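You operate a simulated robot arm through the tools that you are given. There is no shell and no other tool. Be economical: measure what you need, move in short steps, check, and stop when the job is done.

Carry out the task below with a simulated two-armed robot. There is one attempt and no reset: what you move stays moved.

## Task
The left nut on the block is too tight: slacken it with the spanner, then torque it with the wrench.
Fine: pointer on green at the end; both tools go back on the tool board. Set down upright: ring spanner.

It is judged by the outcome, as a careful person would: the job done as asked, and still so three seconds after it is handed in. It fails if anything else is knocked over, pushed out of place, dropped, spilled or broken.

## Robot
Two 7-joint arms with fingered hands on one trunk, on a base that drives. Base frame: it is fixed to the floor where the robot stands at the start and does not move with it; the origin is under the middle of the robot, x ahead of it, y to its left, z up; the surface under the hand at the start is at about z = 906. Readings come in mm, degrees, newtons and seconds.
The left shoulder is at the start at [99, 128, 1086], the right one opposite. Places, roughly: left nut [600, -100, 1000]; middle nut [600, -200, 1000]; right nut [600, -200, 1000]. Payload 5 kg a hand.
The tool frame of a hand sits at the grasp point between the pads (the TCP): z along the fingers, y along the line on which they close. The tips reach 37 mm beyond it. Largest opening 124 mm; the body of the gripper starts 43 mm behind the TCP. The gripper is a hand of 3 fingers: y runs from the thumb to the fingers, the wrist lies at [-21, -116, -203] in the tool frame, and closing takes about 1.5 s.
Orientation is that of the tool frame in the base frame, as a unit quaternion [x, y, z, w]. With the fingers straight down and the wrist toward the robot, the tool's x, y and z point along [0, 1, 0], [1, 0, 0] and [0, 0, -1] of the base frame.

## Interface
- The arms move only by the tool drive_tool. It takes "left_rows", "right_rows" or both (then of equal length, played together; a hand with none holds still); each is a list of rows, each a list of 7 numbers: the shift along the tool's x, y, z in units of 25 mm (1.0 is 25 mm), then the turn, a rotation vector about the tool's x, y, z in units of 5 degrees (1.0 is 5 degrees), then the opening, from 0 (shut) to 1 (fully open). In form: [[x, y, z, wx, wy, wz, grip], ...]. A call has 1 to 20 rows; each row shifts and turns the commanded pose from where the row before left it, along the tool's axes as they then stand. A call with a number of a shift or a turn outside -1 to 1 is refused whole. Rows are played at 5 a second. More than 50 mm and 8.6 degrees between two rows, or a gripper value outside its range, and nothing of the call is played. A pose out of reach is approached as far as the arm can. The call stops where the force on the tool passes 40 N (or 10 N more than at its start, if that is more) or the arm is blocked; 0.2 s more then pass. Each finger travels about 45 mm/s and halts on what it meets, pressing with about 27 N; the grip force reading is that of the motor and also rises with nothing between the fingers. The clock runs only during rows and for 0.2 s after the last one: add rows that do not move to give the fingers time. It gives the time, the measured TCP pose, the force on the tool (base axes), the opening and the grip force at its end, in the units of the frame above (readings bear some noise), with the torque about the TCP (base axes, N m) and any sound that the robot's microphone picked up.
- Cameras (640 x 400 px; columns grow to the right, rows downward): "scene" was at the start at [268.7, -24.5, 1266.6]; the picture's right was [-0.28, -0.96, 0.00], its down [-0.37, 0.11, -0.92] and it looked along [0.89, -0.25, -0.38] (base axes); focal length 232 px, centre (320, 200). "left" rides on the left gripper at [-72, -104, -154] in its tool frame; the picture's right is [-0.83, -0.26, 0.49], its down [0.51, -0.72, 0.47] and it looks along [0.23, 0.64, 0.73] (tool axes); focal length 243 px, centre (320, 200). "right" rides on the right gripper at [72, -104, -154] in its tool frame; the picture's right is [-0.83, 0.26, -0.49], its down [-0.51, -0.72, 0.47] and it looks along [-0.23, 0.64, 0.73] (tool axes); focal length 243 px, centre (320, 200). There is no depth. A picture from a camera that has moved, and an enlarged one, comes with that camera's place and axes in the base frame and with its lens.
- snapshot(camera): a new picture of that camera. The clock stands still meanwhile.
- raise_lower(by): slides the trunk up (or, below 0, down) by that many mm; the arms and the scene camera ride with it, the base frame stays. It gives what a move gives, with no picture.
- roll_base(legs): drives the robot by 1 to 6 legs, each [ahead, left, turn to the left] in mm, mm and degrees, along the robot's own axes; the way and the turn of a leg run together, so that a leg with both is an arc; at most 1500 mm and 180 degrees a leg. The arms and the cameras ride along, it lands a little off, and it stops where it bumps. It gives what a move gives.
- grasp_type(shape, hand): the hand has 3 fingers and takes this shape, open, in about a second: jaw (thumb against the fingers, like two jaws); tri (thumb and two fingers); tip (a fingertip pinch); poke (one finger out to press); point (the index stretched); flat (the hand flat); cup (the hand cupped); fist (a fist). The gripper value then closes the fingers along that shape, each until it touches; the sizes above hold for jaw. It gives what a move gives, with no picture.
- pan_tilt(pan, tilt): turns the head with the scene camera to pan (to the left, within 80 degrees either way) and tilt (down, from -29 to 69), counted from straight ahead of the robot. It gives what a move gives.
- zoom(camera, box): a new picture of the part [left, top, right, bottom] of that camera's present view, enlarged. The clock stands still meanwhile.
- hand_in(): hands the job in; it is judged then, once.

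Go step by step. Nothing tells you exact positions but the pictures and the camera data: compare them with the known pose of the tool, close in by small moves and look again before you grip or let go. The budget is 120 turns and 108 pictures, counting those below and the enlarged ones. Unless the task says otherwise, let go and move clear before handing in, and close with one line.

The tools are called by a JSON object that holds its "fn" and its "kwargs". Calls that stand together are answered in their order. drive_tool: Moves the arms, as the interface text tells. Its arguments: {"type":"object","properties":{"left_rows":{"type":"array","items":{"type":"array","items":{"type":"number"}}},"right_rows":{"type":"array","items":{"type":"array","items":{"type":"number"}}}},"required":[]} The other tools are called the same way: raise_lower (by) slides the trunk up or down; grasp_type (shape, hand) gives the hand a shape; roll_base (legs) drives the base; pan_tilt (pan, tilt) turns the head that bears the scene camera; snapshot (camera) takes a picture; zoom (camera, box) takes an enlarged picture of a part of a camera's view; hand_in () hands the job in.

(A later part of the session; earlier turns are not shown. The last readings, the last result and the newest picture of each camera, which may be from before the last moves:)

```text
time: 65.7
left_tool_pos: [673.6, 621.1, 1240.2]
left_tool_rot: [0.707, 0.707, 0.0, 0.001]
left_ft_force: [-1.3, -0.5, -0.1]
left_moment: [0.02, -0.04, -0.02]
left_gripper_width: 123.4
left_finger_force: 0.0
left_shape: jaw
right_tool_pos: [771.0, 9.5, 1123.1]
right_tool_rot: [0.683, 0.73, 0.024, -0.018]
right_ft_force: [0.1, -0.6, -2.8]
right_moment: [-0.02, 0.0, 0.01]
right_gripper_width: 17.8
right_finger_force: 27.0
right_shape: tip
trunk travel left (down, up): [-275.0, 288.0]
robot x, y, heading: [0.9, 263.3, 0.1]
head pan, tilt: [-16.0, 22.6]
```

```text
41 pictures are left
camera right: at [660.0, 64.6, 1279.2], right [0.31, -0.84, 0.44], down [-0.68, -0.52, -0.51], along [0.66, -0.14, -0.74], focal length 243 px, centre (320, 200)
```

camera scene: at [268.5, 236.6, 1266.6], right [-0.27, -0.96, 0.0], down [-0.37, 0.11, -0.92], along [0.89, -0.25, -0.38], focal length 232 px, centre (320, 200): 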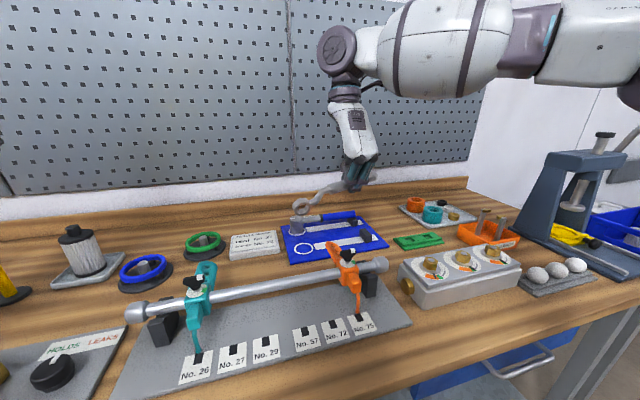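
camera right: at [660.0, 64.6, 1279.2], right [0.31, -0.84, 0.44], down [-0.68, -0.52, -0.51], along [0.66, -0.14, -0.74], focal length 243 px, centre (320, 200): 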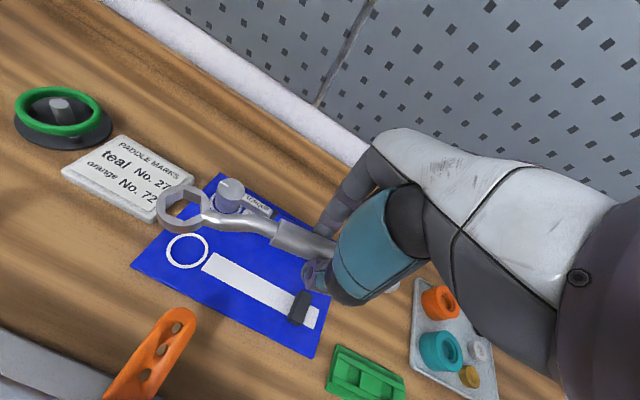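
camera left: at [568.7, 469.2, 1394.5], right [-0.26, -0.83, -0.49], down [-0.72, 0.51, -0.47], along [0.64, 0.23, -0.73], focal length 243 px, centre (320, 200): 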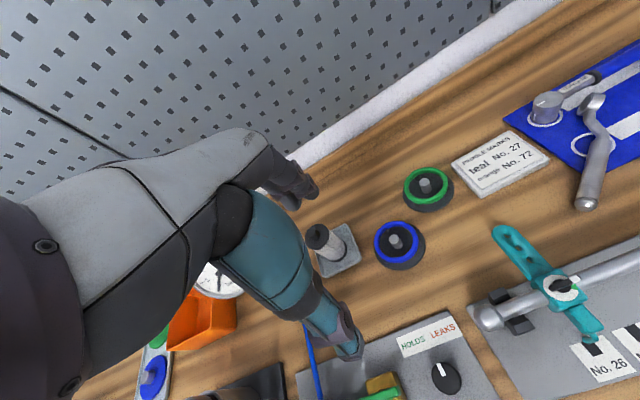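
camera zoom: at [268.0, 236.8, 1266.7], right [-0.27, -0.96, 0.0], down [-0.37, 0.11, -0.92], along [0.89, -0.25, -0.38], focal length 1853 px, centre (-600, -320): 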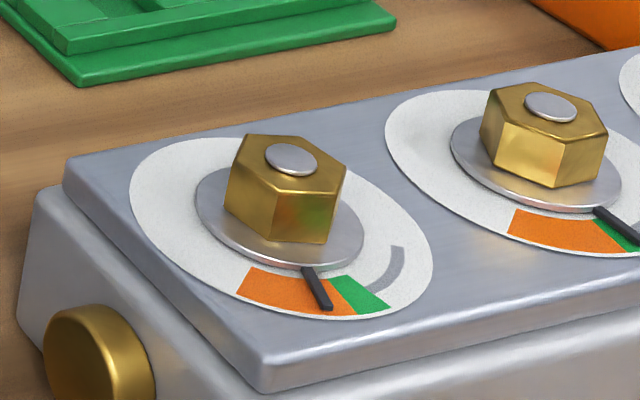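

The nut's hex vertices lie at ≈10°+60k, centre ≈[577, -81], top ≈978; pointer at 160° in orange, green ≈180°, so it must turn left. I want the handle pointing to about −50°. I turn and carry the spanner to hover over the nut.

{"fn": "drive_tool", "kwargs": {"right_rows": [[0, 0, 0, 0, 0, -0.9, 0], [0, 0, 0, 0, 0, -0.9, 0], [0, 0, 0, 0, 0, -0.9, 0], [0, 0, 0, 0, 0, -0.9, 0], [0, 0, 0, 0, 0, -0.9, 0], [0, 0, 0, 0, 0, -0.9, 0], [0, 0, 0, 0, 0, -0.8, 0], [-0.36, -0.89, 0, 0, 0, 0, 0], [-0.36, -0.89, 0, 0, 0, 0, 0], [-0.36, -0.89, 0, 0, 0, 0, 0], [-0.36, -0.89, 0, 0, 0, 0, 0], [-0.36, -0.89, 0.2, 0, 0, 0, 0], [-0.36, -0.89, 0.2, 0, 0, 0, 0], [-0.36, -0.89, 0.3, 0, 0, 0, 0], [-0.36, -0.89, 0.4, 0, 0, 0, 0], [-0.36, -0.89, 0.5, 0, 0, 0, 0], [0, 0, 0, 0, 0, 0, 0]]}}

{"fn": "zoom", "kwargs": {"camera": "right", "box": [80, 120, 340, 300]}}

{"fn": "zoom", "kwargs": {"camera": "scene", "box": [370, 200, 530, 300]}}

```text
time: 69.3
left_tool_pos: [673.5, 622.0, 1239.9]
left_tool_rot: [0.707, 0.707, 0.0, 0.0]
left_ft_force: [0.3, 0.7, -0.7]
left_moment: [-0.04, -0.01, -0.01]
left_gripper_width: 123.8
left_finger_force: 0.0
left_shape: jaw
right_tool_pos: [654.2, -167.1, 1069.3]
right_tool_rot: [0.463, 0.886, 0.028, -0.011]
right_ft_force: [0.0, -0.6, -2.6]
right_moment: [-0.04, -0.01, -0.01]
right_gripper_width: 18.0
right_finger_force: 27.0
right_shape: tip
trunk travel left (down, up): [-275.0, 288.0]
robot x, y, heading: [-1.8, 258.5, 0.1]
head pan, tilt: [-16.0, 22.6]
```

```text
2.22 times, centred on (210, 210) of right
camera zoom: at [525.3, -175.9, 1222.1], right [0.69, -0.56, 0.46], down [-0.3, -0.8, -0.52], along [0.66, 0.22, -0.72], focal length 539 px, centre (564, 178)
```

zoom: 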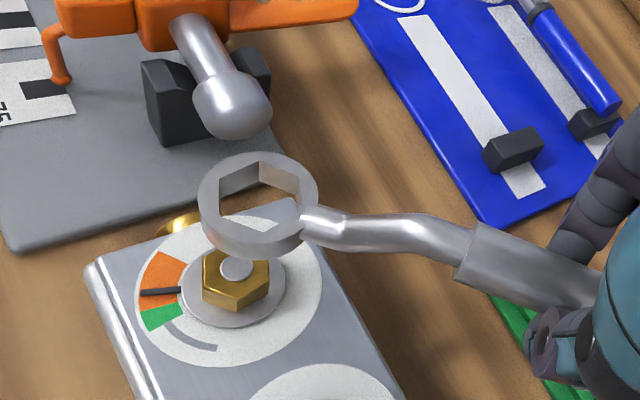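

```text
4.00 times, centred on (450, 250) of scene
camera zoom: at [268.8, 237.3, 1266.5], right [-0.27, -0.96, 0.0], down [-0.37, 0.1, -0.92], along [0.89, -0.25, -0.38], focal length 926 px, centre (-200, 0)
```

zoom: 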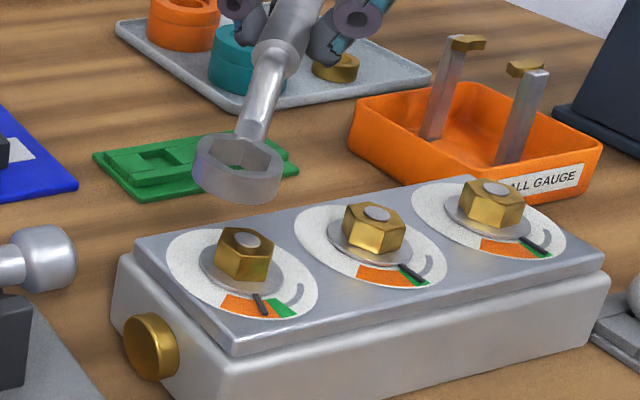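

Both views reconcile: the ring is about 8 mm too far in x, 5 mm in y, and pitched ~3° ring-down, at the right hex angle. I correct and lower close above the nut.

{"fn": "drive_tool", "kwargs": {"right_rows": [[-0.09, -0.18, 0, 0, 0.7, 0, 0], [0, -0.18, 0, 0, 0, 0, 0], [0, 0, 0.4, 0, 0, 0, 0], [0, 0, 0.4, 0, 0, 0, 0], [0, 0, 0, 0, 0, 0, 0]]}}

{"fn": "zoom", "kwargs": {"camera": "right", "box": [100, 140, 260, 280]}}

{"fn": "zoom", "kwargs": {"camera": "scene", "box": [385, 215, 475, 285]}}

```text
time: 70.5
left_tool_pos: [674.0, 621.2, 1241.1]
left_tool_rot: [0.707, 0.707, 0.0, 0.0]
left_ft_force: [0.3, 0.5, -0.7]
left_moment: [0.0, -0.02, 0.02]
left_gripper_width: 123.6
left_finger_force: 0.1
left_shape: jaw
right_tool_pos: [646.2, -173.6, 1048.1]
right_tool_rot: [0.462, 0.885, 0.043, -0.039]
right_ft_force: [0.9, -0.4, -2.0]
right_moment: [-0.02, -0.02, 0.01]
right_gripper_width: 17.9
right_finger_force: 27.3
right_shape: tip
trunk travel left (down, up): [-275.0, 288.0]
robot x, y, heading: [1.3, 260.1, -0.0]
head pan, tilt: [-16.0, 22.6]
```

```text
2.86 times, centred on (180, 210) of right
camera zoom: at [522.6, -190.0, 1205.1], right [0.7, -0.58, 0.41], down [-0.32, -0.77, -0.55], along [0.64, 0.26, -0.73], focal length 693 px, centre (720, 171)
```

zoom: 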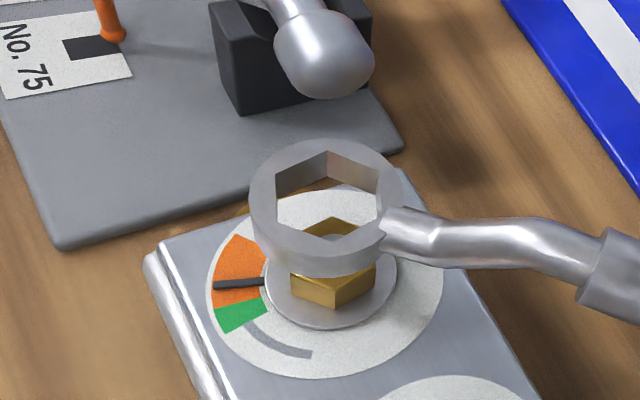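

```text
5.71 times, centred on (430, 250) of scene
camera zoom: at [268.4, 236.6, 1266.6], right [-0.27, -0.96, 0.0], down [-0.37, 0.11, -0.92], along [0.89, -0.25, -0.38], focal length 1323 px, centre (-309, -86)
```

zoom: 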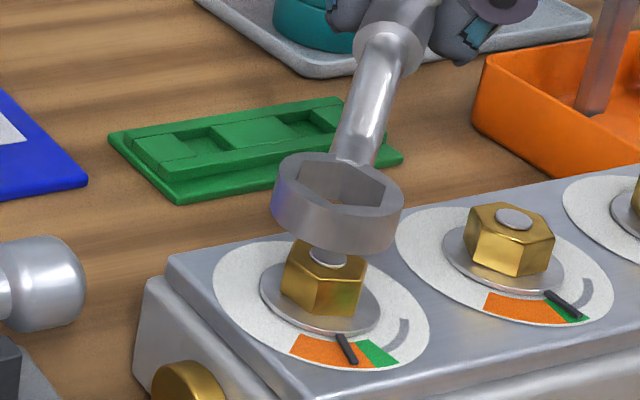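

Ring angle matches the nut. A ~3.5 mm shift remains; I make it and lower onto the nut.

{"fn": "drive_tool", "kwargs": {"right_rows": [[-0.11, -0.1, 0, 0, 0, 0, 0], [0, 0, 0.2, 0, 0, 0, 0], [0, 0, 0.2, 0, 0, 0, 0], [0, 0, 0.2, 0, 0, 0, 0], [0, 0, 0, 0, 0, 0, 0]]}}

{"fn": "zoom", "kwargs": {"camera": "right", "box": [100, 140, 260, 280]}}

{"fn": "zoom", "kwargs": {"camera": "scene", "box": [385, 215, 475, 285]}}

```text
time: 71.7
left_tool_pos: [673.8, 621.5, 1239.7]
left_tool_rot: [0.707, 0.707, 0.0, 0.001]
left_ft_force: [-0.1, -0.2, 0.0]
left_moment: [-0.02, -0.02, -0.03]
left_gripper_width: 123.5
left_finger_force: 0.1
left_shape: jaw
right_tool_pos: [644.9, -175.0, 1033.2]
right_tool_rot: [0.462, 0.885, 0.044, -0.039]
right_ft_force: [0.3, 0.3, -2.2]
right_moment: [-0.03, -0.04, 0.0]
right_gripper_width: 17.8
right_finger_force: 27.7
right_shape: tip
trunk travel left (down, up): [-275.0, 288.0]
robot x, y, heading: [0.4, 262.7, -0.2]
head pan, tilt: [-16.0, 22.6]
```

```text
2.86 times, centred on (180, 210) of right
camera zoom: at [521.3, -192.3, 1189.6], right [0.7, -0.58, 0.41], down [-0.32, -0.77, -0.55], along [0.64, 0.26, -0.73], focal length 693 px, centre (720, 171)
```

zoom: 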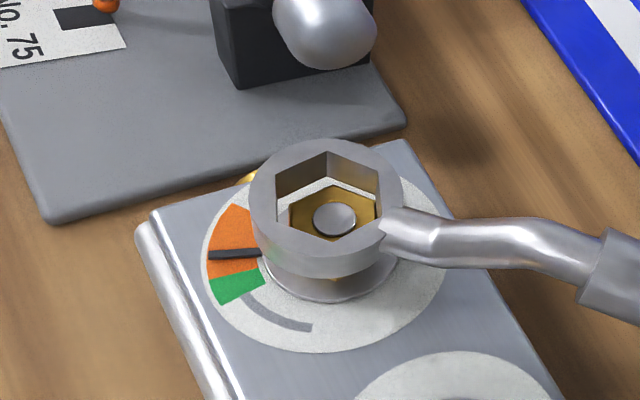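

```text
5.71 times, centred on (430, 250) of scene
camera zoom: at [268.5, 236.5, 1266.6], right [-0.27, -0.96, 0.0], down [-0.37, 0.11, -0.92], along [0.89, -0.25, -0.38], focal length 1323 px, centre (-309, -86)
```

zoom: 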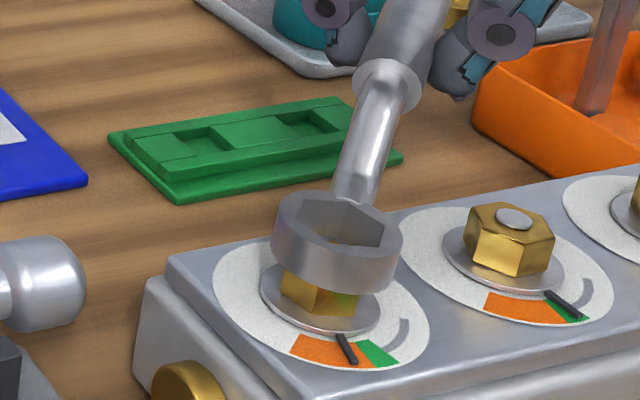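

Well aligned, about 1–2 mm off. I nudge and lower gently onto the nut.

{"fn": "drive_tool", "kwargs": {"right_rows": [[-0.06, 0.02, 0, 0, 0, 0, 0], [0, 0, 0.1, 0, 0, 0, 0], [0, 0, 0.1, 0, 0, 0, 0], [0, 0, 0.1, 0, 0, 0, 0], [0, 0, 0.1, 0, 0, 0, 0], [0, 0, 0, 0, 0, 0, 0]]}}

{"fn": "zoom", "kwargs": {"camera": "right", "box": [100, 140, 260, 280]}}

```text
time: 73.1
left_tool_pos: [674.3, 619.2, 1239.9]
left_tool_rot: [0.707, 0.707, 0.0, 0.001]
left_ft_force: [0.3, -0.3, 0.9]
left_moment: [-0.03, 0.01, -0.04]
left_gripper_width: 123.9
left_finger_force: 0.1
left_shape: jaw
right_tool_pos: [646.2, -175.8, 1024.0]
right_tool_rot: [0.461, 0.885, 0.043, -0.039]
right_ft_force: [0.8, 0.4, -2.6]
right_moment: [-0.02, -0.04, 0.0]
right_gripper_width: 17.9
right_finger_force: 26.6
right_shape: tip
trunk travel left (down, up): [-275.0, 288.0]
robot x, y, heading: [2.1, 260.5, 0.2]
head pan, tilt: [-16.0, 22.6]
```

```text
2.86 times, centred on (180, 210) of right
camera zoom: at [523.1, -192.9, 1180.1], right [0.7, -0.58, 0.41], down [-0.32, -0.77, -0.55], along [0.64, 0.26, -0.73], focal length 693 px, centre (720, 171)
```

zoom: 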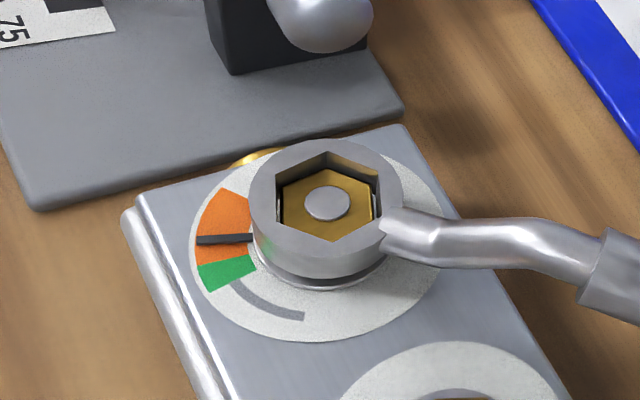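

The ring is slipping over the nut freely. I continue down until it seats.

{"fn": "drive_tool", "kwargs": {"right_rows": [[0, 0, 0.1, 0, 0, 0, 0], [0, 0, 0.1, 0, 0, 0, 0], [0, 0, 0.1, 0, 0, 0, 0], [0, 0, 0.1, 0, 0, 0, 0], [0, 0, 0, 0, 0, 0, 0]]}}

{"fn": "zoom", "kwargs": {"camera": "right", "box": [100, 140, 260, 280]}}

```text
time: 74.3
left_tool_pos: [675.0, 620.0, 1240.3]
left_tool_rot: [0.707, 0.707, 0.0, -0.001]
left_ft_force: [0.7, -0.2, 0.5]
left_moment: [0.01, 0.01, 0.02]
left_gripper_width: 123.6
left_finger_force: 0.2
left_shape: jaw
right_tool_pos: [645.8, -174.9, 1014.0]
right_tool_rot: [0.461, 0.885, 0.042, -0.039]
right_ft_force: [-0.1, 0.8, -2.9]
right_moment: [-0.05, 0.0, -0.01]
right_gripper_width: 17.7
right_finger_force: 26.9
right_shape: tip
trunk travel left (down, up): [-275.0, 288.0]
robot x, y, heading: [3.3, 264.0, -0.1]
head pan, tilt: [-16.0, 22.6]
```

```text
2.86 times, centred on (180, 210) of right
camera zoom: at [522.2, -191.9, 1170.0], right [0.7, -0.58, 0.41], down [-0.32, -0.77, -0.55], along [0.64, 0.26, -0.73], focal length 693 px, centre (720, 171)
```

zoom: 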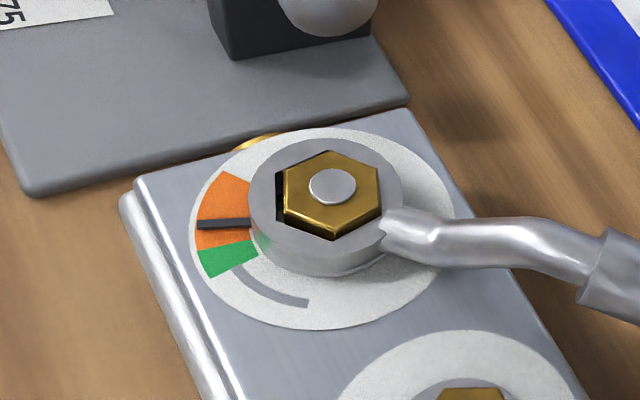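

Seated. I turn it counter-clockwise in an arc about the nut, 4° per row, starting with a short stretch.

{"fn": "drive_tool", "kwargs": {"right_rows": [[0.045, 0.325, 0, 0.076, 0, -0.8, 0], [0.045, 0.325, 0, 0.076, 0, -0.8, 0], [0.045, 0.325, 0, 0.076, 0, -0.8, 0], [0.045, 0.325, 0, 0.076, 0, -0.8, 0]]}}

{"fn": "zoom", "kwargs": {"camera": "scene", "box": [385, 215, 475, 285]}}

```text
time: 75.3
left_tool_pos: [674.2, 618.8, 1240.6]
left_tool_rot: [0.707, 0.707, 0.0, -0.001]
left_ft_force: [0.0, 0.1, 0.7]
left_moment: [0.03, 0.01, -0.01]
left_gripper_width: 123.5
left_finger_force: 0.1
left_shape: jaw
right_tool_pos: [667.7, -150.8, 1014.5]
right_tool_rot: [0.333, 0.942, 0.037, -0.038]
right_ft_force: [3.5, -14.2, 7.5]
right_moment: [-0.55, 0.0, -0.17]
right_gripper_width: 18.1
right_finger_force: 27.2
right_shape: tip
trunk travel left (down, up): [-275.0, 288.0]
robot x, y, heading: [0.3, 260.5, 0.0]
head pan, tilt: [-16.0, 22.6]
```

```text
5.71 times, centred on (430, 250) of scene
camera zoom: at [268.9, 234.9, 1266.5], right [-0.28, -0.96, 0.0], down [-0.37, 0.11, -0.92], along [0.89, -0.25, -0.38], focal length 1323 px, centre (-309, -86)
```

zoom: 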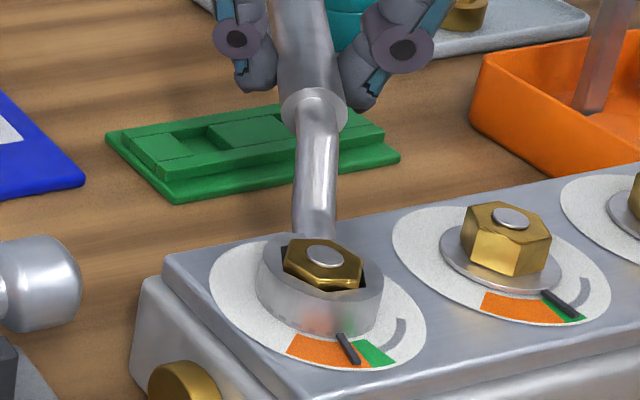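

Load is building (14 N) and the pointer hasn't moved yet; I continue carefully.

{"fn": "drive_tool", "kwargs": {"right_rows": [[0.045, 0.325, 0, 0.076, 0, -0.8, 0], [0.045, 0.325, 0, 0.076, 0, -0.8, 0]]}}

{"fn": "zoom", "kwargs": {"camera": "scene", "box": [385, 205, 475, 285]}}

{"fn": "zoom", "kwargs": {"camera": "right", "box": [80, 120, 320, 300]}}

```text
time: 75.9
left_tool_pos: [673.6, 620.4, 1240.6]
left_tool_rot: [0.708, 0.707, 0.001, 0.0]
left_ft_force: [-0.4, 0.7, 0.4]
left_moment: [0.0, 0.01, -0.03]
left_gripper_width: 123.6
left_finger_force: 0.0
left_shape: jaw
right_tool_pos: [676.2, -134.5, 1014.9]
right_tool_rot: [0.267, 0.962, 0.032, -0.038]
right_ft_force: [8.4, -10.6, 6.7]
right_moment: [-0.45, -0.19, -0.14]
right_gripper_width: 18.5
right_finger_force: 27.3
right_shape: tip
trunk travel left (down, up): [-275.0, 288.0]
robot x, y, heading: [-4.3, 262.7, 0.0]
head pan, tilt: [-16.0, 22.6]
```

```text
5.00 times, centred on (430, 245) of scene
camera zoom: at [269.0, 236.1, 1266.5], right [-0.27, -0.96, 0.0], down [-0.37, 0.11, -0.92], along [0.89, -0.25, -0.38], focal length 1158 px, centre (-230, -25)
```

zoom: 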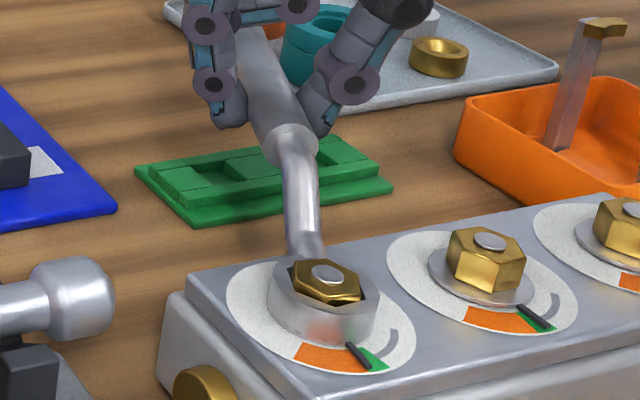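

```text
2.22 times, centred on (200, 210) of right
camera zoom: at [568.1, -199.6, 1170.4], right [0.87, -0.24, 0.43], down [0.04, -0.84, -0.55], along [0.49, 0.49, -0.72], focal length 539 px, centre (587, 178)
```

zoom: 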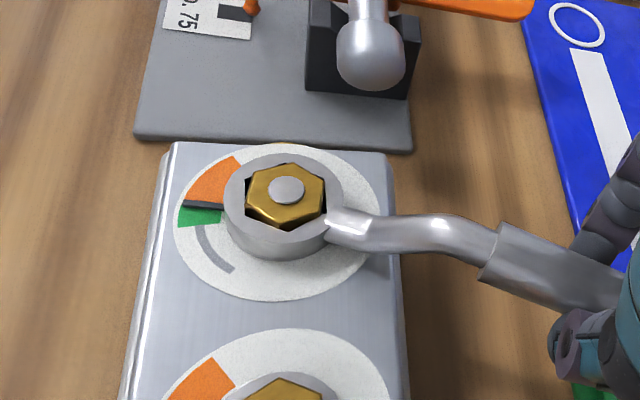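

The nut is turning — the pointer has reached the orange/green border. I keep turning into the slack range.

{"fn": "drive_tool", "kwargs": {"right_rows": [[0.045, 0.325, -0.02, 0.076, 0, -0.8, 0], [0.045, 0.325, -0.02, 0.076, 0, -0.8, 0], [0.045, 0.325, 0, 0.076, 0, -0.8, 0], [0.045, 0.325, 0, 0.076, 0, -0.8, 0], [0.045, 0.325, 0, 0.076, 0, -0.8, 0], [0.045, 0.325, 0, 0.076, 0, -0.8, 0], [0.045, 0.325, 0, 0.076, 0, -0.8, 0]]}}

{"fn": "zoom", "kwargs": {"camera": "right", "box": [80, 120, 320, 300]}}

```text
time: 77.5
left_tool_pos: [674.9, 621.5, 1240.0]
left_tool_rot: [0.707, 0.707, -0.001, -0.001]
left_ft_force: [-0.6, 0.3, 0.3]
left_moment: [-0.02, -0.05, -0.03]
left_gripper_width: 123.6
left_finger_force: 0.0
left_shape: jaw
right_tool_pos: [689.1, -80.0, 1018.3]
right_tool_rot: [0.025, 0.999, 0.017, -0.036]
right_ft_force: [8.4, -4.1, -10.3]
right_moment: [-0.17, -0.28, -0.14]
right_gripper_width: 18.1
right_finger_force: 27.2
right_shape: tip
trunk travel left (down, up): [-275.0, 288.0]
robot x, y, heading: [-0.1, 256.9, -0.1]
head pan, tilt: [-16.0, 22.6]
```

```text
2.22 times, centred on (200, 210) of right
camera zoom: at [621.4, -185.8, 1173.5], right [0.88, 0.2, 0.44], down [0.43, -0.73, -0.53], along [0.21, 0.66, -0.72], focal length 539 px, centre (587, 178)
```

zoom: 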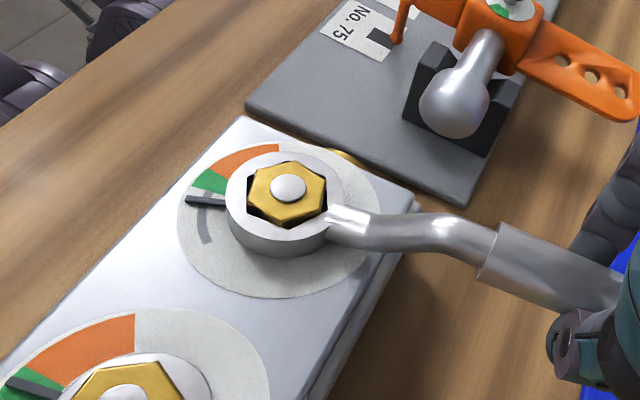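

Pointer is just past green. I turn a further ~16° so it's clearly slack.

{"fn": "drive_tool", "kwargs": {"right_rows": [[0.045, 0.325, 0.03, 0.076, 0, -0.8, 0], [0.045, 0.325, 0.03, 0.076, 0, -0.8, 0], [0.045, 0.325, 0.03, 0.076, 0, -0.8, 0], [0.045, 0.325, 0.03, 0.076, 0, -0.8, 0], [0, 0, 0, 0, 0, 0, 0]]}}

{"fn": "zoom", "kwargs": {"camera": "right", "box": [80, 120, 320, 300]}}

```text
time: 78.7
left_tool_pos: [674.9, 622.0, 1238.3]
left_tool_rot: [0.707, 0.707, -0.001, -0.001]
left_ft_force: [-0.3, -0.4, -0.6]
left_moment: [-0.01, -0.01, 0.02]
left_gripper_width: 123.7
left_finger_force: 0.0
left_shape: jaw
right_tool_pos: [682.8, -46.8, 1018.9]
right_tool_rot: [-0.115, 0.993, 0.011, -0.033]
right_ft_force: [16.8, 5.6, -3.7]
right_moment: [0.19, -0.44, -0.26]
right_gripper_width: 18.2
right_finger_force: 26.8
right_shape: tip
trunk travel left (down, up): [-275.0, 288.0]
robot x, y, heading: [-4.6, 259.8, -0.3]
head pan, tilt: [-16.0, 22.6]
```

```text
2.22 times, centred on (200, 210) of right
camera zoom: at [645.5, -167.0, 1173.5], right [0.78, 0.44, 0.45], down [0.62, -0.58, -0.52], along [0.03, 0.69, -0.73], focal length 539 px, centre (587, 178)
```

zoom: 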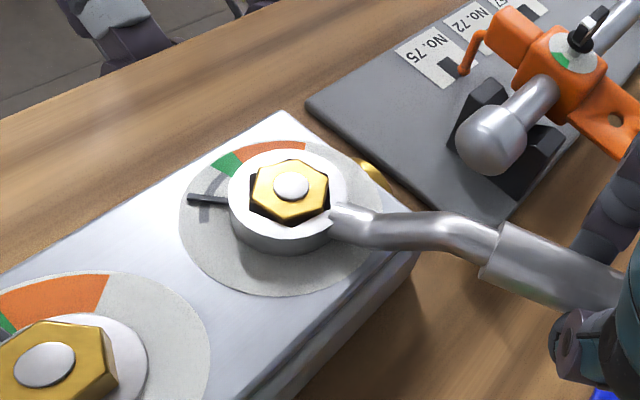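

The pointer is well into the slack zone. I relieve the load and lift the spanner straight off.

{"fn": "drive_tool", "kwargs": {"right_rows": [[-0.06, -0.15, 0, 0, 0, 0.4, 0], [-0.06, -0.1, 0, 0, 0, 0.3, 0], [0.02, 0, -0.3, 0, 0, 0, 0], [0.02, 0, -0.3, 0, 0, 0, 0], [0.03, 0, -0.4, 0, 0, 0, 0]]}}

{"fn": "zoom", "kwargs": {"camera": "right", "box": [80, 120, 320, 300]}}

```text
time: 79.9
left_tool_pos: [672.0, 618.1, 1240.7]
left_tool_rot: [0.708, 0.707, 0.001, 0.001]
left_ft_force: [-0.1, -0.1, -0.1]
left_moment: [0.01, -0.01, 0.0]
left_gripper_width: 123.3
left_finger_force: 0.0
left_shape: jaw
right_tool_pos: [683.0, -56.1, 1044.3]
right_tool_rot: [-0.084, 0.996, 0.008, -0.034]
right_ft_force: [-15.4, -4.5, -12.1]
right_moment: [-0.2, 0.11, 0.08]
right_gripper_width: 18.0
right_finger_force: 27.1
right_shape: tip
trunk travel left (down, up): [-275.0, 288.0]
robot x, y, heading: [-2.2, 258.9, 0.0]
head pan, tilt: [-16.0, 22.6]
```

```text
2.22 times, centred on (200, 210) of right
camera zoom: at [637.6, -172.2, 1199.0], right [0.81, 0.39, 0.44], down [0.59, -0.62, -0.52], along [0.07, 0.68, -0.73], focal length 539 px, centre (587, 178)
```

zoom: 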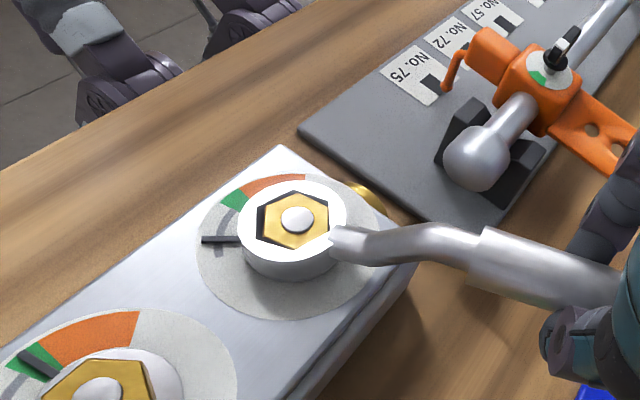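

The ring is binding on the nut as the handle end rose first. I ease the radial pull and tip the hand to lift the ring end level.

{"fn": "drive_tool", "kwargs": {"right_rows": [[0.12, 0, 0.2, 0, 0, 0, 0], [-0.02, 0, 0, 0, 0.5, 0, 0], [-0.02, 0, 0, 0, 0.5, 0, 0], [-0.02, 0, 0, 0, 0.5, 0, 0], [0, 0, 0, 0, 0, 0, 0]]}}

{"fn": "zoom", "kwargs": {"camera": "right", "box": [80, 120, 320, 300]}}

{"fn": "zoom", "kwargs": {"camera": "scene", "box": [375, 195, 475, 285]}}

```text
time: 81.1
left_tool_pos: [674.0, 620.8, 1240.2]
left_tool_rot: [0.707, 0.707, 0.001, 0.0]
left_ft_force: [-0.1, -0.6, -0.8]
left_moment: [-0.02, -0.01, -0.03]
left_gripper_width: 123.6
left_finger_force: 0.1
left_shape: jaw
right_tool_pos: [683.4, -54.0, 1038.5]
right_tool_rot: [-0.084, 0.992, 0.004, -0.098]
right_ft_force: [5.1, 0.5, -2.8]
right_moment: [0.0, -0.37, -0.07]
right_gripper_width: 17.8
right_finger_force: 26.7
right_shape: tip
trunk travel left (down, up): [-275.0, 288.0]
robot x, y, heading: [2.0, 258.9, -0.1]
head pan, tilt: [-16.0, 22.6]
```

```text
2.22 times, centred on (200, 210) of right
camera zoom: at [659.9, -167.0, 1201.0], right [0.85, 0.4, 0.33], down [0.52, -0.63, -0.58], along [-0.03, 0.66, -0.75], focal length 539 px, centre (587, 178)
```

zoom: 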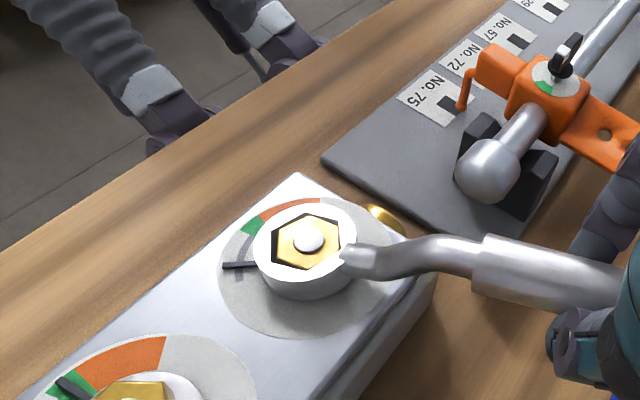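

```text
4.44 times, centred on (425, 240) of scene
camera zoom: at [269.0, 236.4, 1266.5], right [-0.27, -0.96, 0.0], down [-0.37, 0.11, -0.92], along [0.89, -0.25, -0.38], focal length 1029 px, centre (-147, 22)
```

zoom: 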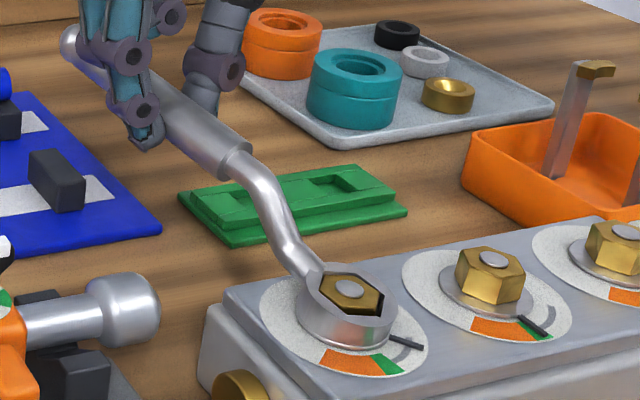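

I lower the handle end to level the spanner with the ring, then lift evenly.

{"fn": "drive_tool", "kwargs": {"right_rows": [[0.02, 0, 0.25, 0, 0, 0, 0], [0.02, 0, 0.25, 0, 0, 0, 0], [0.02, 0, 0.15, 0, 0, 0, 0], [0, 0, 0, 0, 0, 0, 0]]}}

{"fn": "zoom", "kwargs": {"camera": "scene", "box": [375, 195, 475, 285]}}

```text
time: 82.1
left_tool_pos: [676.4, 621.9, 1238.1]
left_tool_rot: [0.707, 0.707, -0.001, 0.0]
left_ft_force: [-0.6, -0.1, -0.9]
left_moment: [-0.01, 0.01, 0.01]
left_gripper_width: 123.7
left_finger_force: 0.1
left_shape: jaw
right_tool_pos: [681.9, -53.3, 1021.4]
right_tool_rot: [-0.084, 0.992, 0.003, -0.098]
right_ft_force: [22.9, 9.2, 3.8]
right_moment: [0.23, -0.56, -0.29]
right_gripper_width: 18.3
right_finger_force: 27.0
right_shape: tip
trunk travel left (down, up): [-275.0, 288.0]
robot x, y, heading: [0.9, 259.5, 0.0]
head pan, tilt: [-16.0, 22.6]
```

```text
4.44 times, centred on (425, 240) of scene
camera zoom: at [271.1, 238.0, 1266.1], right [-0.27, -0.96, 0.0], down [-0.37, 0.1, -0.92], along [0.89, -0.25, -0.39], focal length 1029 px, centre (-147, 22)
```

zoom: 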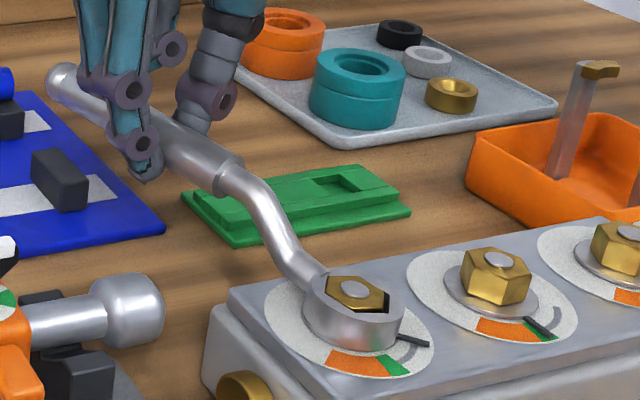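

{"fn": "drive_tool", "kwargs": {"right_rows": [[-0.14, 0, 0, 0, 0, 0, 0], [0, 0, 0, 0, 0, 0, 0]]}}

```text
time: 82.7
left_tool_pos: [674.7, 622.1, 1239.5]
left_tool_rot: [0.707, 0.707, 0.0, 0.0]
left_ft_force: [0.4, -0.2, -0.9]
left_moment: [0.02, -0.03, 0.0]
left_gripper_width: 123.4
left_finger_force: 0.0
left_shape: jaw
right_tool_pos: [682.4, -53.5, 1021.4]
right_tool_rot: [-0.085, 0.991, 0.003, -0.099]
right_ft_force: [12.4, 5.3, 2.4]
right_moment: [0.11, -0.26, -0.19]
right_gripper_width: 18.3
right_finger_force: 27.1
right_shape: tip
trunk travel left (down, up): [-275.0, 288.0]
robot x, y, heading: [0.4, 261.9, -0.1]
head pan, tilt: [-16.0, 22.6]
```

{"fn": "drive_tool", "kwargs": {"right_rows": [[-0.16, 0, 0, 0, 0, 0, 0], [0.03, 0, -0.15, 0, 0.2, 0, 0], [0.03, 0, -0.15, 0, 0.2, 0, 0], [0.03, 0, -0.15, 0, 0.1, 0, 0], [0, 0, 0, 0, 0, 0, 0]]}}

{"fn": "zoom", "kwargs": {"camera": "scene", "box": [375, 195, 475, 285]}}

```text
time: 83.9
left_tool_pos: [673.7, 621.0, 1240.5]
left_tool_rot: [0.707, 0.707, 0.0, 0.0]
left_ft_force: [0.3, -0.2, -0.1]
left_moment: [0.03, -0.01, -0.01]
left_gripper_width: 123.3
left_finger_force: 0.2
left_shape: jaw
right_tool_pos: [685.5, -54.1, 1032.2]
right_tool_rot: [-0.085, 0.989, 0.003, -0.12]
right_ft_force: [0.2, 0.1, -2.5]
right_moment: [-0.01, -0.04, -0.02]
right_gripper_width: 18.1
right_finger_force: 26.9
right_shape: tip
trunk travel left (down, up): [-275.0, 288.0]
robot x, y, heading: [-1.8, 261.3, 0.1]
head pan, tilt: [-16.0, 22.6]
```

```text
4.44 times, centred on (425, 240) of scene
camera zoom: at [268.6, 236.4, 1266.6], right [-0.27, -0.96, 0.0], down [-0.37, 0.11, -0.92], along [0.89, -0.25, -0.38], focal length 1029 px, centre (-147, 22)
```

zoom: 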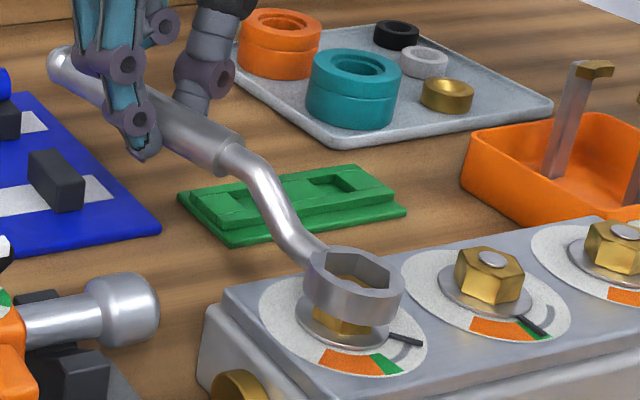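

Free of the nut. I lift clear, then swing the spanner back toward the slot direction.

{"fn": "drive_tool", "kwargs": {"right_rows": [[0.15, 0, -0.6, 0, 0, 0, 0], [0.238, 0, -0.97, 0, 0, 0, 0], [0.238, 0, -0.97, 0, 0, 0, 0], [0.238, 0, -0.97, 0, 0, 0, 0], [0.1, 0, -0.4, 0, 0, 0, 0], [0, 0, 0, -0.238, 0, 0.97, 0], [0, 0, 0, -0.238, 0, 0.97, 0], [0, 0, 0, -0.238, 0, 0.97, 0], [0, 0, 0, -0.238, 0, 0.97, 0], [0, 0, 0, -0.238, 0, 0.97, 0], [0, 0, 0, -0.238, 0, 0.97, 0], [0, 0, 0, -0.238, 0, 0.97, 0], [0, 0, 0, -0.238, 0, 0.97, 0], [0, 0, 0, -0.238, 0, 0.97, 0], [0, 0, 0, -0.238, 0, 0.97, 0], [0, 0, 0, -0.238, 0, 0.97, 0], [0, 0, 0, -0.238, 0, 0.97, 0], [0, 0, 0, -0.238, 0, 0.97, 0], [0, 0, 0, -0.238, 0, 0.97, 0], [0, 0, 0, -0.238, 0, 0.97, 0]]}}

{"fn": "drive_tool", "kwargs": {"right_rows": [[0, 0, 0, -0.238, 0, 0.97, 0], [0, 0, 0, -0.238, 0, 0.97, 0], [0, 0, 0, -0.238, 0, 0.97, 0], [0, 0, 0, -0.238, 0, 0.97, 0], [0, 0, 0, -0.238, 0, 0.97, 0], [0.7, 0.8, 0, 0, 0, 0, 0], [0.7, 0.8, 0, 0, 0, 0, 0], [0.7, 0.8, 0, 0, 0, 0, 0], [0.3, 0.8, 0, 0, 0, 0, 0]]}}

{"fn": "snapshot", "kwargs": {"camera": "scene"}}

{"fn": "snapshot", "kwargs": {"camera": "right"}}

```text
time: 88.1
left_tool_pos: [673.0, 620.8, 1240.2]
left_tool_rot: [0.707, 0.707, 0.0, -0.001]
left_ft_force: [-0.2, -0.4, 0.0]
left_moment: [0.02, 0.02, 0.0]
left_gripper_width: 123.6
left_finger_force: 0.0
left_shape: jaw
right_tool_pos: [685.9, -55.1, 1133.7]
right_tool_rot: [0.534, 0.835, 0.074, -0.107]
right_ft_force: [0.1, 0.6, -3.3]
right_moment: [-0.04, 0.0, -0.01]
right_gripper_width: 18.3
right_finger_force: 26.8
right_shape: tip
trunk travel left (down, up): [-275.0, 288.0]
robot x, y, heading: [3.1, 260.8, -0.1]
head pan, tilt: [-16.0, 22.6]
```

```text
time: 90.1
left_tool_pos: [674.3, 620.1, 1238.0]
left_tool_rot: [0.706, 0.708, -0.001, 0.0]
left_ft_force: [0.7, 0.8, -0.7]
left_moment: [0.01, 0.03, -0.01]
left_gripper_width: 123.4
left_finger_force: 0.1
left_shape: jaw
right_tool_pos: [767.2, 1.6, 1148.7]
right_tool_rot: [0.703, 0.699, 0.092, -0.093]
right_ft_force: [0.1, -0.9, -2.3]
right_moment: [-0.02, 0.04, -0.01]
right_gripper_width: 18.1
right_finger_force: 26.9
right_shape: tip
trunk travel left (down, up): [-275.0, 288.0]
robot x, y, heading: [-3.6, 256.8, -0.0]
head pan, tilt: [-16.0, 22.6]
```

```text
22 pictures are left
camera scene: at [270.0, 237.1, 1266.2], right [-0.27, -0.96, 0.0], down [-0.37, 0.1, -0.92], along [0.89, -0.25, -0.38], focal length 232 px, centre (320, 200)
```

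scene: 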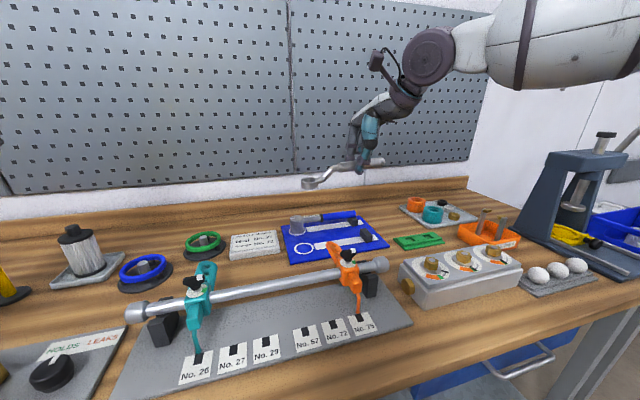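

```text
21 pictures are left
camera right: at [662.7, 32.2, 1316.1], right [0.26, -0.93, 0.26], down [-0.73, -0.36, -0.58], along [0.64, -0.04, -0.77], focal length 243 px, centre (320, 200)
```

right: 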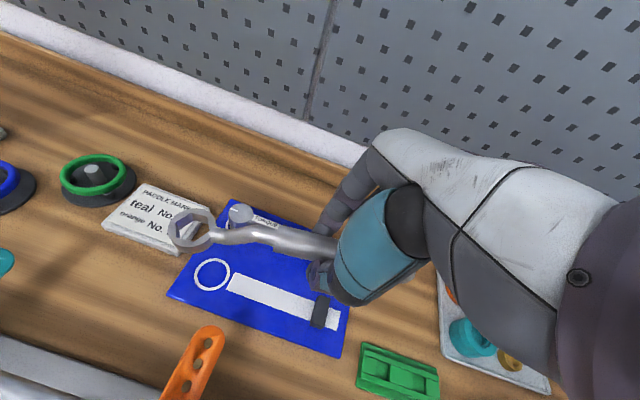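

The spanner is well held; I correct a slight yaw and pitch and bring it to 30 mm above its slot. (I must be sparing with pictures now.)

{"fn": "drive_tool", "kwargs": {"right_rows": [[0, 0, 0, -0.17, 0, 0.64, 0], [0, 0, 0, -0.17, 0, 0.64, 0], [0, 0, 0, 0, 0.5, 0, 0], [0, 0, 0, 0, 0.5, 0, 0], [-0.3, 0.06, 0.95, 0, 0, 0, 0], [-0.3, 0.06, 0.95, 0, 0, 0, 0], [-0.3, 0.06, 0.95, 0, 0, 0, 0], [-0.3, 0.06, 0.95, 0, 0, 0, 0], [-0.3, 0.06, 0.95, 0, 0, 0, 0], [-0.3, 0.06, 0.95, 0, 0, 0, 0], [0, 0, 0, 0, 0, 0, 0]]}}

{"fn": "zoom", "kwargs": {"camera": "right", "box": [120, 160, 360, 310]}}

{"fn": "zoom", "kwargs": {"camera": "scene", "box": [270, 160, 430, 270]}}

```text
time: 92.5
left_tool_pos: [671.7, 621.0, 1239.4]
left_tool_rot: [0.707, 0.707, 0.0, 0.0]
left_ft_force: [0.1, 0.3, -0.1]
left_moment: [0.0, 0.01, 0.01]
left_gripper_width: 123.6
left_finger_force: 0.0
left_shape: jaw
right_tool_pos: [776.0, 7.1, 1001.9]
right_tool_rot: [0.737, 0.653, 0.13, -0.117]
right_ft_force: [0.2, -0.1, -3.1]
right_moment: [-0.11, -0.01, 0.01]
right_gripper_width: 18.2
right_finger_force: 26.6
right_shape: tip
trunk travel left (down, up): [-275.0, 288.0]
robot x, y, heading: [2.0, 259.1, -0.1]
head pan, tilt: [-16.0, 22.6]
```

```text
2.67 times, centred on (240, 235) of right
camera zoom: at [673.5, 34.1, 1170.4], right [0.15, -0.97, 0.18], down [-0.76, -0.23, -0.62], along [0.64, -0.04, -0.77], focal length 647 px, centre (533, 107)
```

zoom: 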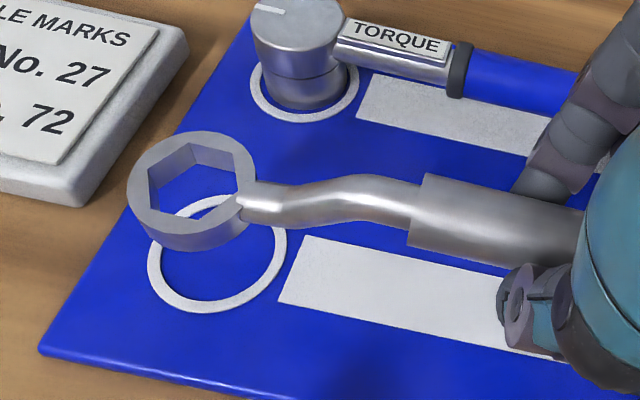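

```text
3.64 times, centred on (350, 215) of scene
camera zoom: at [268.2, 236.6, 1266.7], right [-0.27, -0.96, 0.0], down [-0.37, 0.11, -0.92], along [0.89, -0.25, -0.38], focal length 842 px, centre (211, 146)
```

zoom: 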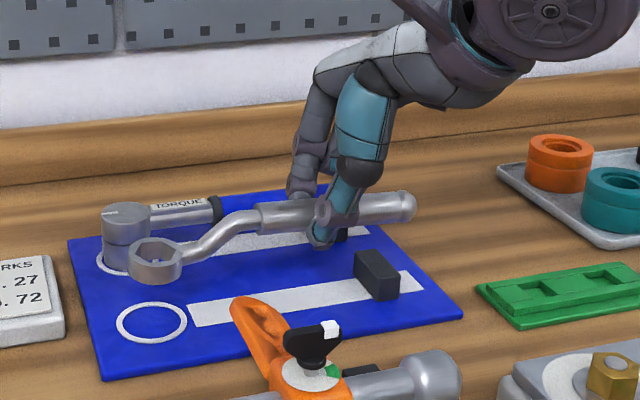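

The ring is ~3 mm and ~5 mm short of its circle. I correct and lower it into the slot.

{"fn": "drive_tool", "kwargs": {"right_rows": [[-0.069, 0.019, 0.307, 0, 0, 0, 0], [-0.069, 0.019, 0.307, 0, 0, 0, 0], [-0.069, 0.019, 0.307, 0, 0, 0, 0], [-0.069, 0.019, 0.307, 0, 0, 0, 0], [-0.069, 0.019, 0.3, 0, 0, 0, 0], [0, 0, 0, 0, 0, 0, 0]]}}

{"fn": "zoom", "kwargs": {"camera": "scene", "box": [270, 160, 430, 270]}}

```text
time: 93.9
left_tool_pos: [672.1, 620.3, 1240.5]
left_tool_rot: [0.708, 0.707, 0.0, 0.0]
left_ft_force: [-0.3, 0.4, 0.3]
left_moment: [0.02, -0.02, 0.01]
left_gripper_width: 123.7
left_finger_force: 0.1
left_shape: jaw
right_tool_pos: [778.7, 12.8, 961.3]
right_tool_rot: [0.737, 0.653, 0.13, -0.117]
right_ft_force: [0.4, -1.9, 5.9]
right_moment: [-0.1, 0.03, 0.0]
right_gripper_width: 18.4
right_finger_force: 27.2
right_shape: tip
trunk travel left (down, up): [-275.0, 288.0]
robot x, y, heading: [-2.4, 260.4, 0.0]
head pan, tilt: [-16.0, 22.6]
```

```text
3.64 times, centred on (350, 215) of scene
camera zoom: at [268.0, 236.5, 1266.8], right [-0.27, -0.96, 0.0], down [-0.37, 0.11, -0.92], along [0.89, -0.25, -0.38], focal length 842 px, centre (211, 146)
```

zoom: 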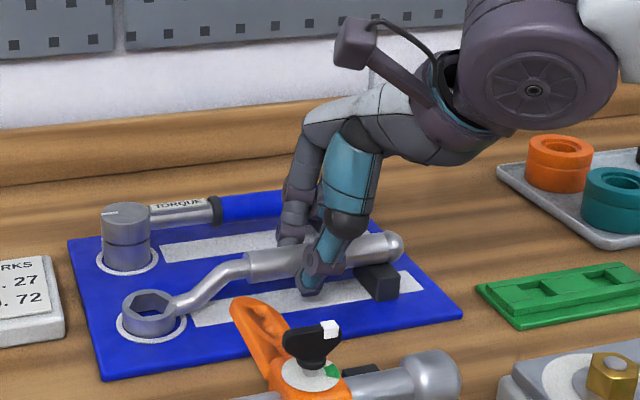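

It's seated. I release, lift clear, square the hand up and move above the torque wrench's handle.

{"fn": "drive_tool", "kwargs": {"right_rows": [[0, 0, 0, 0, 0, 0, 0.3], [0, 0, 0, 0, 0, 0, 0.36], [0, 0, 0, 0, 0, 0, 0.36], [0.1, 0, -0.28, 0, 0, 0, 0.36], [0.24, 0, -0.66, 0, 0, 0, 0.38], [0.34, 0, -0.94, 0, 0, 0, 0.38], [0.34, 0, -0.94, 0, 0, 0, 0.38], [0, 0, 0, 0, -1, 0, 0.38], [0, 0, 0, 0, -1, 0, 0.38], [0, 0, 0, 0, -1, 0, 0.38], [0, 0, 0, 0, -1, 0, 0.38], [0, 0, 0, 0, 0, -0.7, 0.38], [0, 0, 0, 0, 0, -0.7, 0.38], [0.36, 0.9, 0, 0, 0, 0, 0.38], [0.36, 0.9, 0, 0, 0, 0, 0.38], [0.36, 0.9, 0, 0, 0, 0, 0.38], [0, 0.9, 0, 0, 0, 0, 0.38]]}}

{"fn": "snapshot", "kwargs": {"camera": "right"}}

{"fn": "zoom", "kwargs": {"camera": "scene", "box": [270, 160, 430, 270]}}

```text
time: 97.5
left_tool_pos: [674.6, 621.3, 1238.7]
left_tool_rot: [0.707, 0.707, 0.0, -0.001]
left_ft_force: [0.2, -0.9, -0.4]
left_moment: [-0.02, 0.04, -0.02]
left_gripper_width: 124.1
left_finger_force: 0.0
left_shape: jaw
right_tool_pos: [869.0, 39.2, 1034.0]
right_tool_rot: [0.707, 0.707, -0.001, -0.002]
right_ft_force: [1.1, 0.1, -0.2]
right_moment: [0.0, 0.04, 0.0]
right_gripper_width: 46.9
right_finger_force: 0.1
right_shape: tip
trunk travel left (down, up): [-275.0, 288.0]
robot x, y, heading: [1.5, 259.5, 0.1]
head pan, tilt: [-16.0, 22.6]
```

```text
17 pictures are left
camera right: at [764.5, 111.9, 1188.5], right [0.27, -0.83, 0.49], down [-0.72, -0.51, -0.47], along [0.64, -0.23, -0.73], focal length 243 px, centre (320, 200)
```

right: 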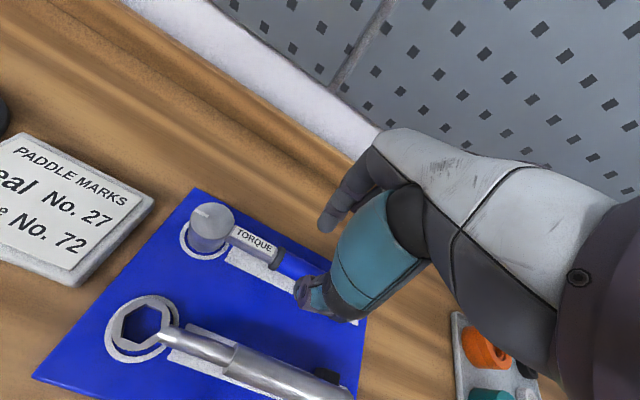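

```text
3.64 times, centred on (350, 215) of scene
camera zoom: at [269.7, 236.6, 1266.3], right [-0.27, -0.96, 0.0], down [-0.37, 0.11, -0.92], along [0.89, -0.25, -0.38], focal length 842 px, centre (211, 146)
```

zoom: 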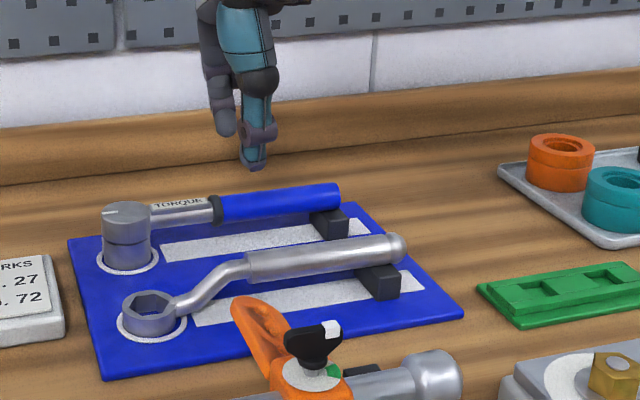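

The spanner is back exactly in its slot. Now I lower onto the wrench handle and grip it.

{"fn": "drive_tool", "kwargs": {"right_rows": [[0, 0.12, 0.7, 0, 0, 0, 0.37], [0, 0, 0.7, 0, 0, 0, 0.37], [0, 0, 0.7, 0, 0, 0, 0.37], [0, 0, 0.5, 0, 0, 0, 0.37], [0, 0, 0.05, 0, 0, 0, 0.37], [0, 0, 0, 0, 0, 0, 0.1], [0, 0, 0, 0, 0, 0, 0], [0, 0, 0, 0, 0, 0, 0], [0, 0, 0, 0, 0, 0, 0], [0, 0, 0, 0, 0, 0, 0], [0, 0, 0, 0, 0, 0, 0], [0, 0, 0, 0, 0, 0, 0]]}}

{"fn": "zoom", "kwargs": {"camera": "scene", "box": [270, 160, 430, 270]}}

```text
time: 100.1
left_tool_pos: [673.8, 620.9, 1241.0]
left_tool_rot: [0.707, 0.707, -0.001, 0.001]
left_ft_force: [-0.7, 0.4, 0.3]
left_moment: [-0.03, 0.03, 0.0]
left_gripper_width: 123.9
left_finger_force: 0.1
left_shape: jaw
right_tool_pos: [870.1, 40.4, 969.1]
right_tool_rot: [0.706, 0.708, 0.0, -0.002]
right_ft_force: [0.6, 0.5, 0.4]
right_moment: [0.0, 0.01, -0.02]
right_gripper_width: 19.1
right_finger_force: 27.2
right_shape: tip
trunk travel left (down, up): [-275.0, 288.0]
robot x, y, heading: [0.1, 259.6, 0.1]
head pan, tilt: [-16.0, 22.6]
```

```text
3.64 times, centred on (350, 215) of scene
camera zoom: at [268.7, 236.5, 1266.5], right [-0.27, -0.96, 0.0], down [-0.37, 0.11, -0.92], along [0.89, -0.25, -0.38], focal length 842 px, centre (211, 146)
```

zoom: 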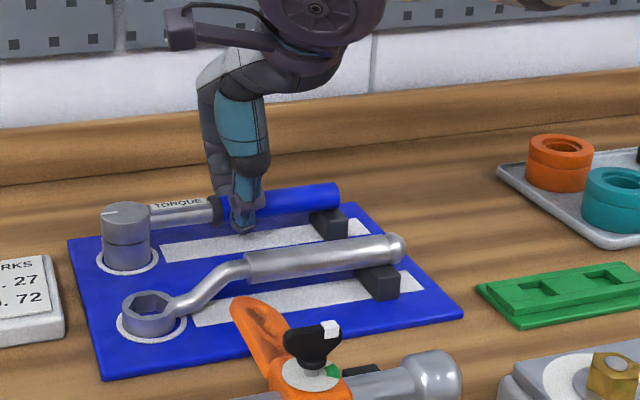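

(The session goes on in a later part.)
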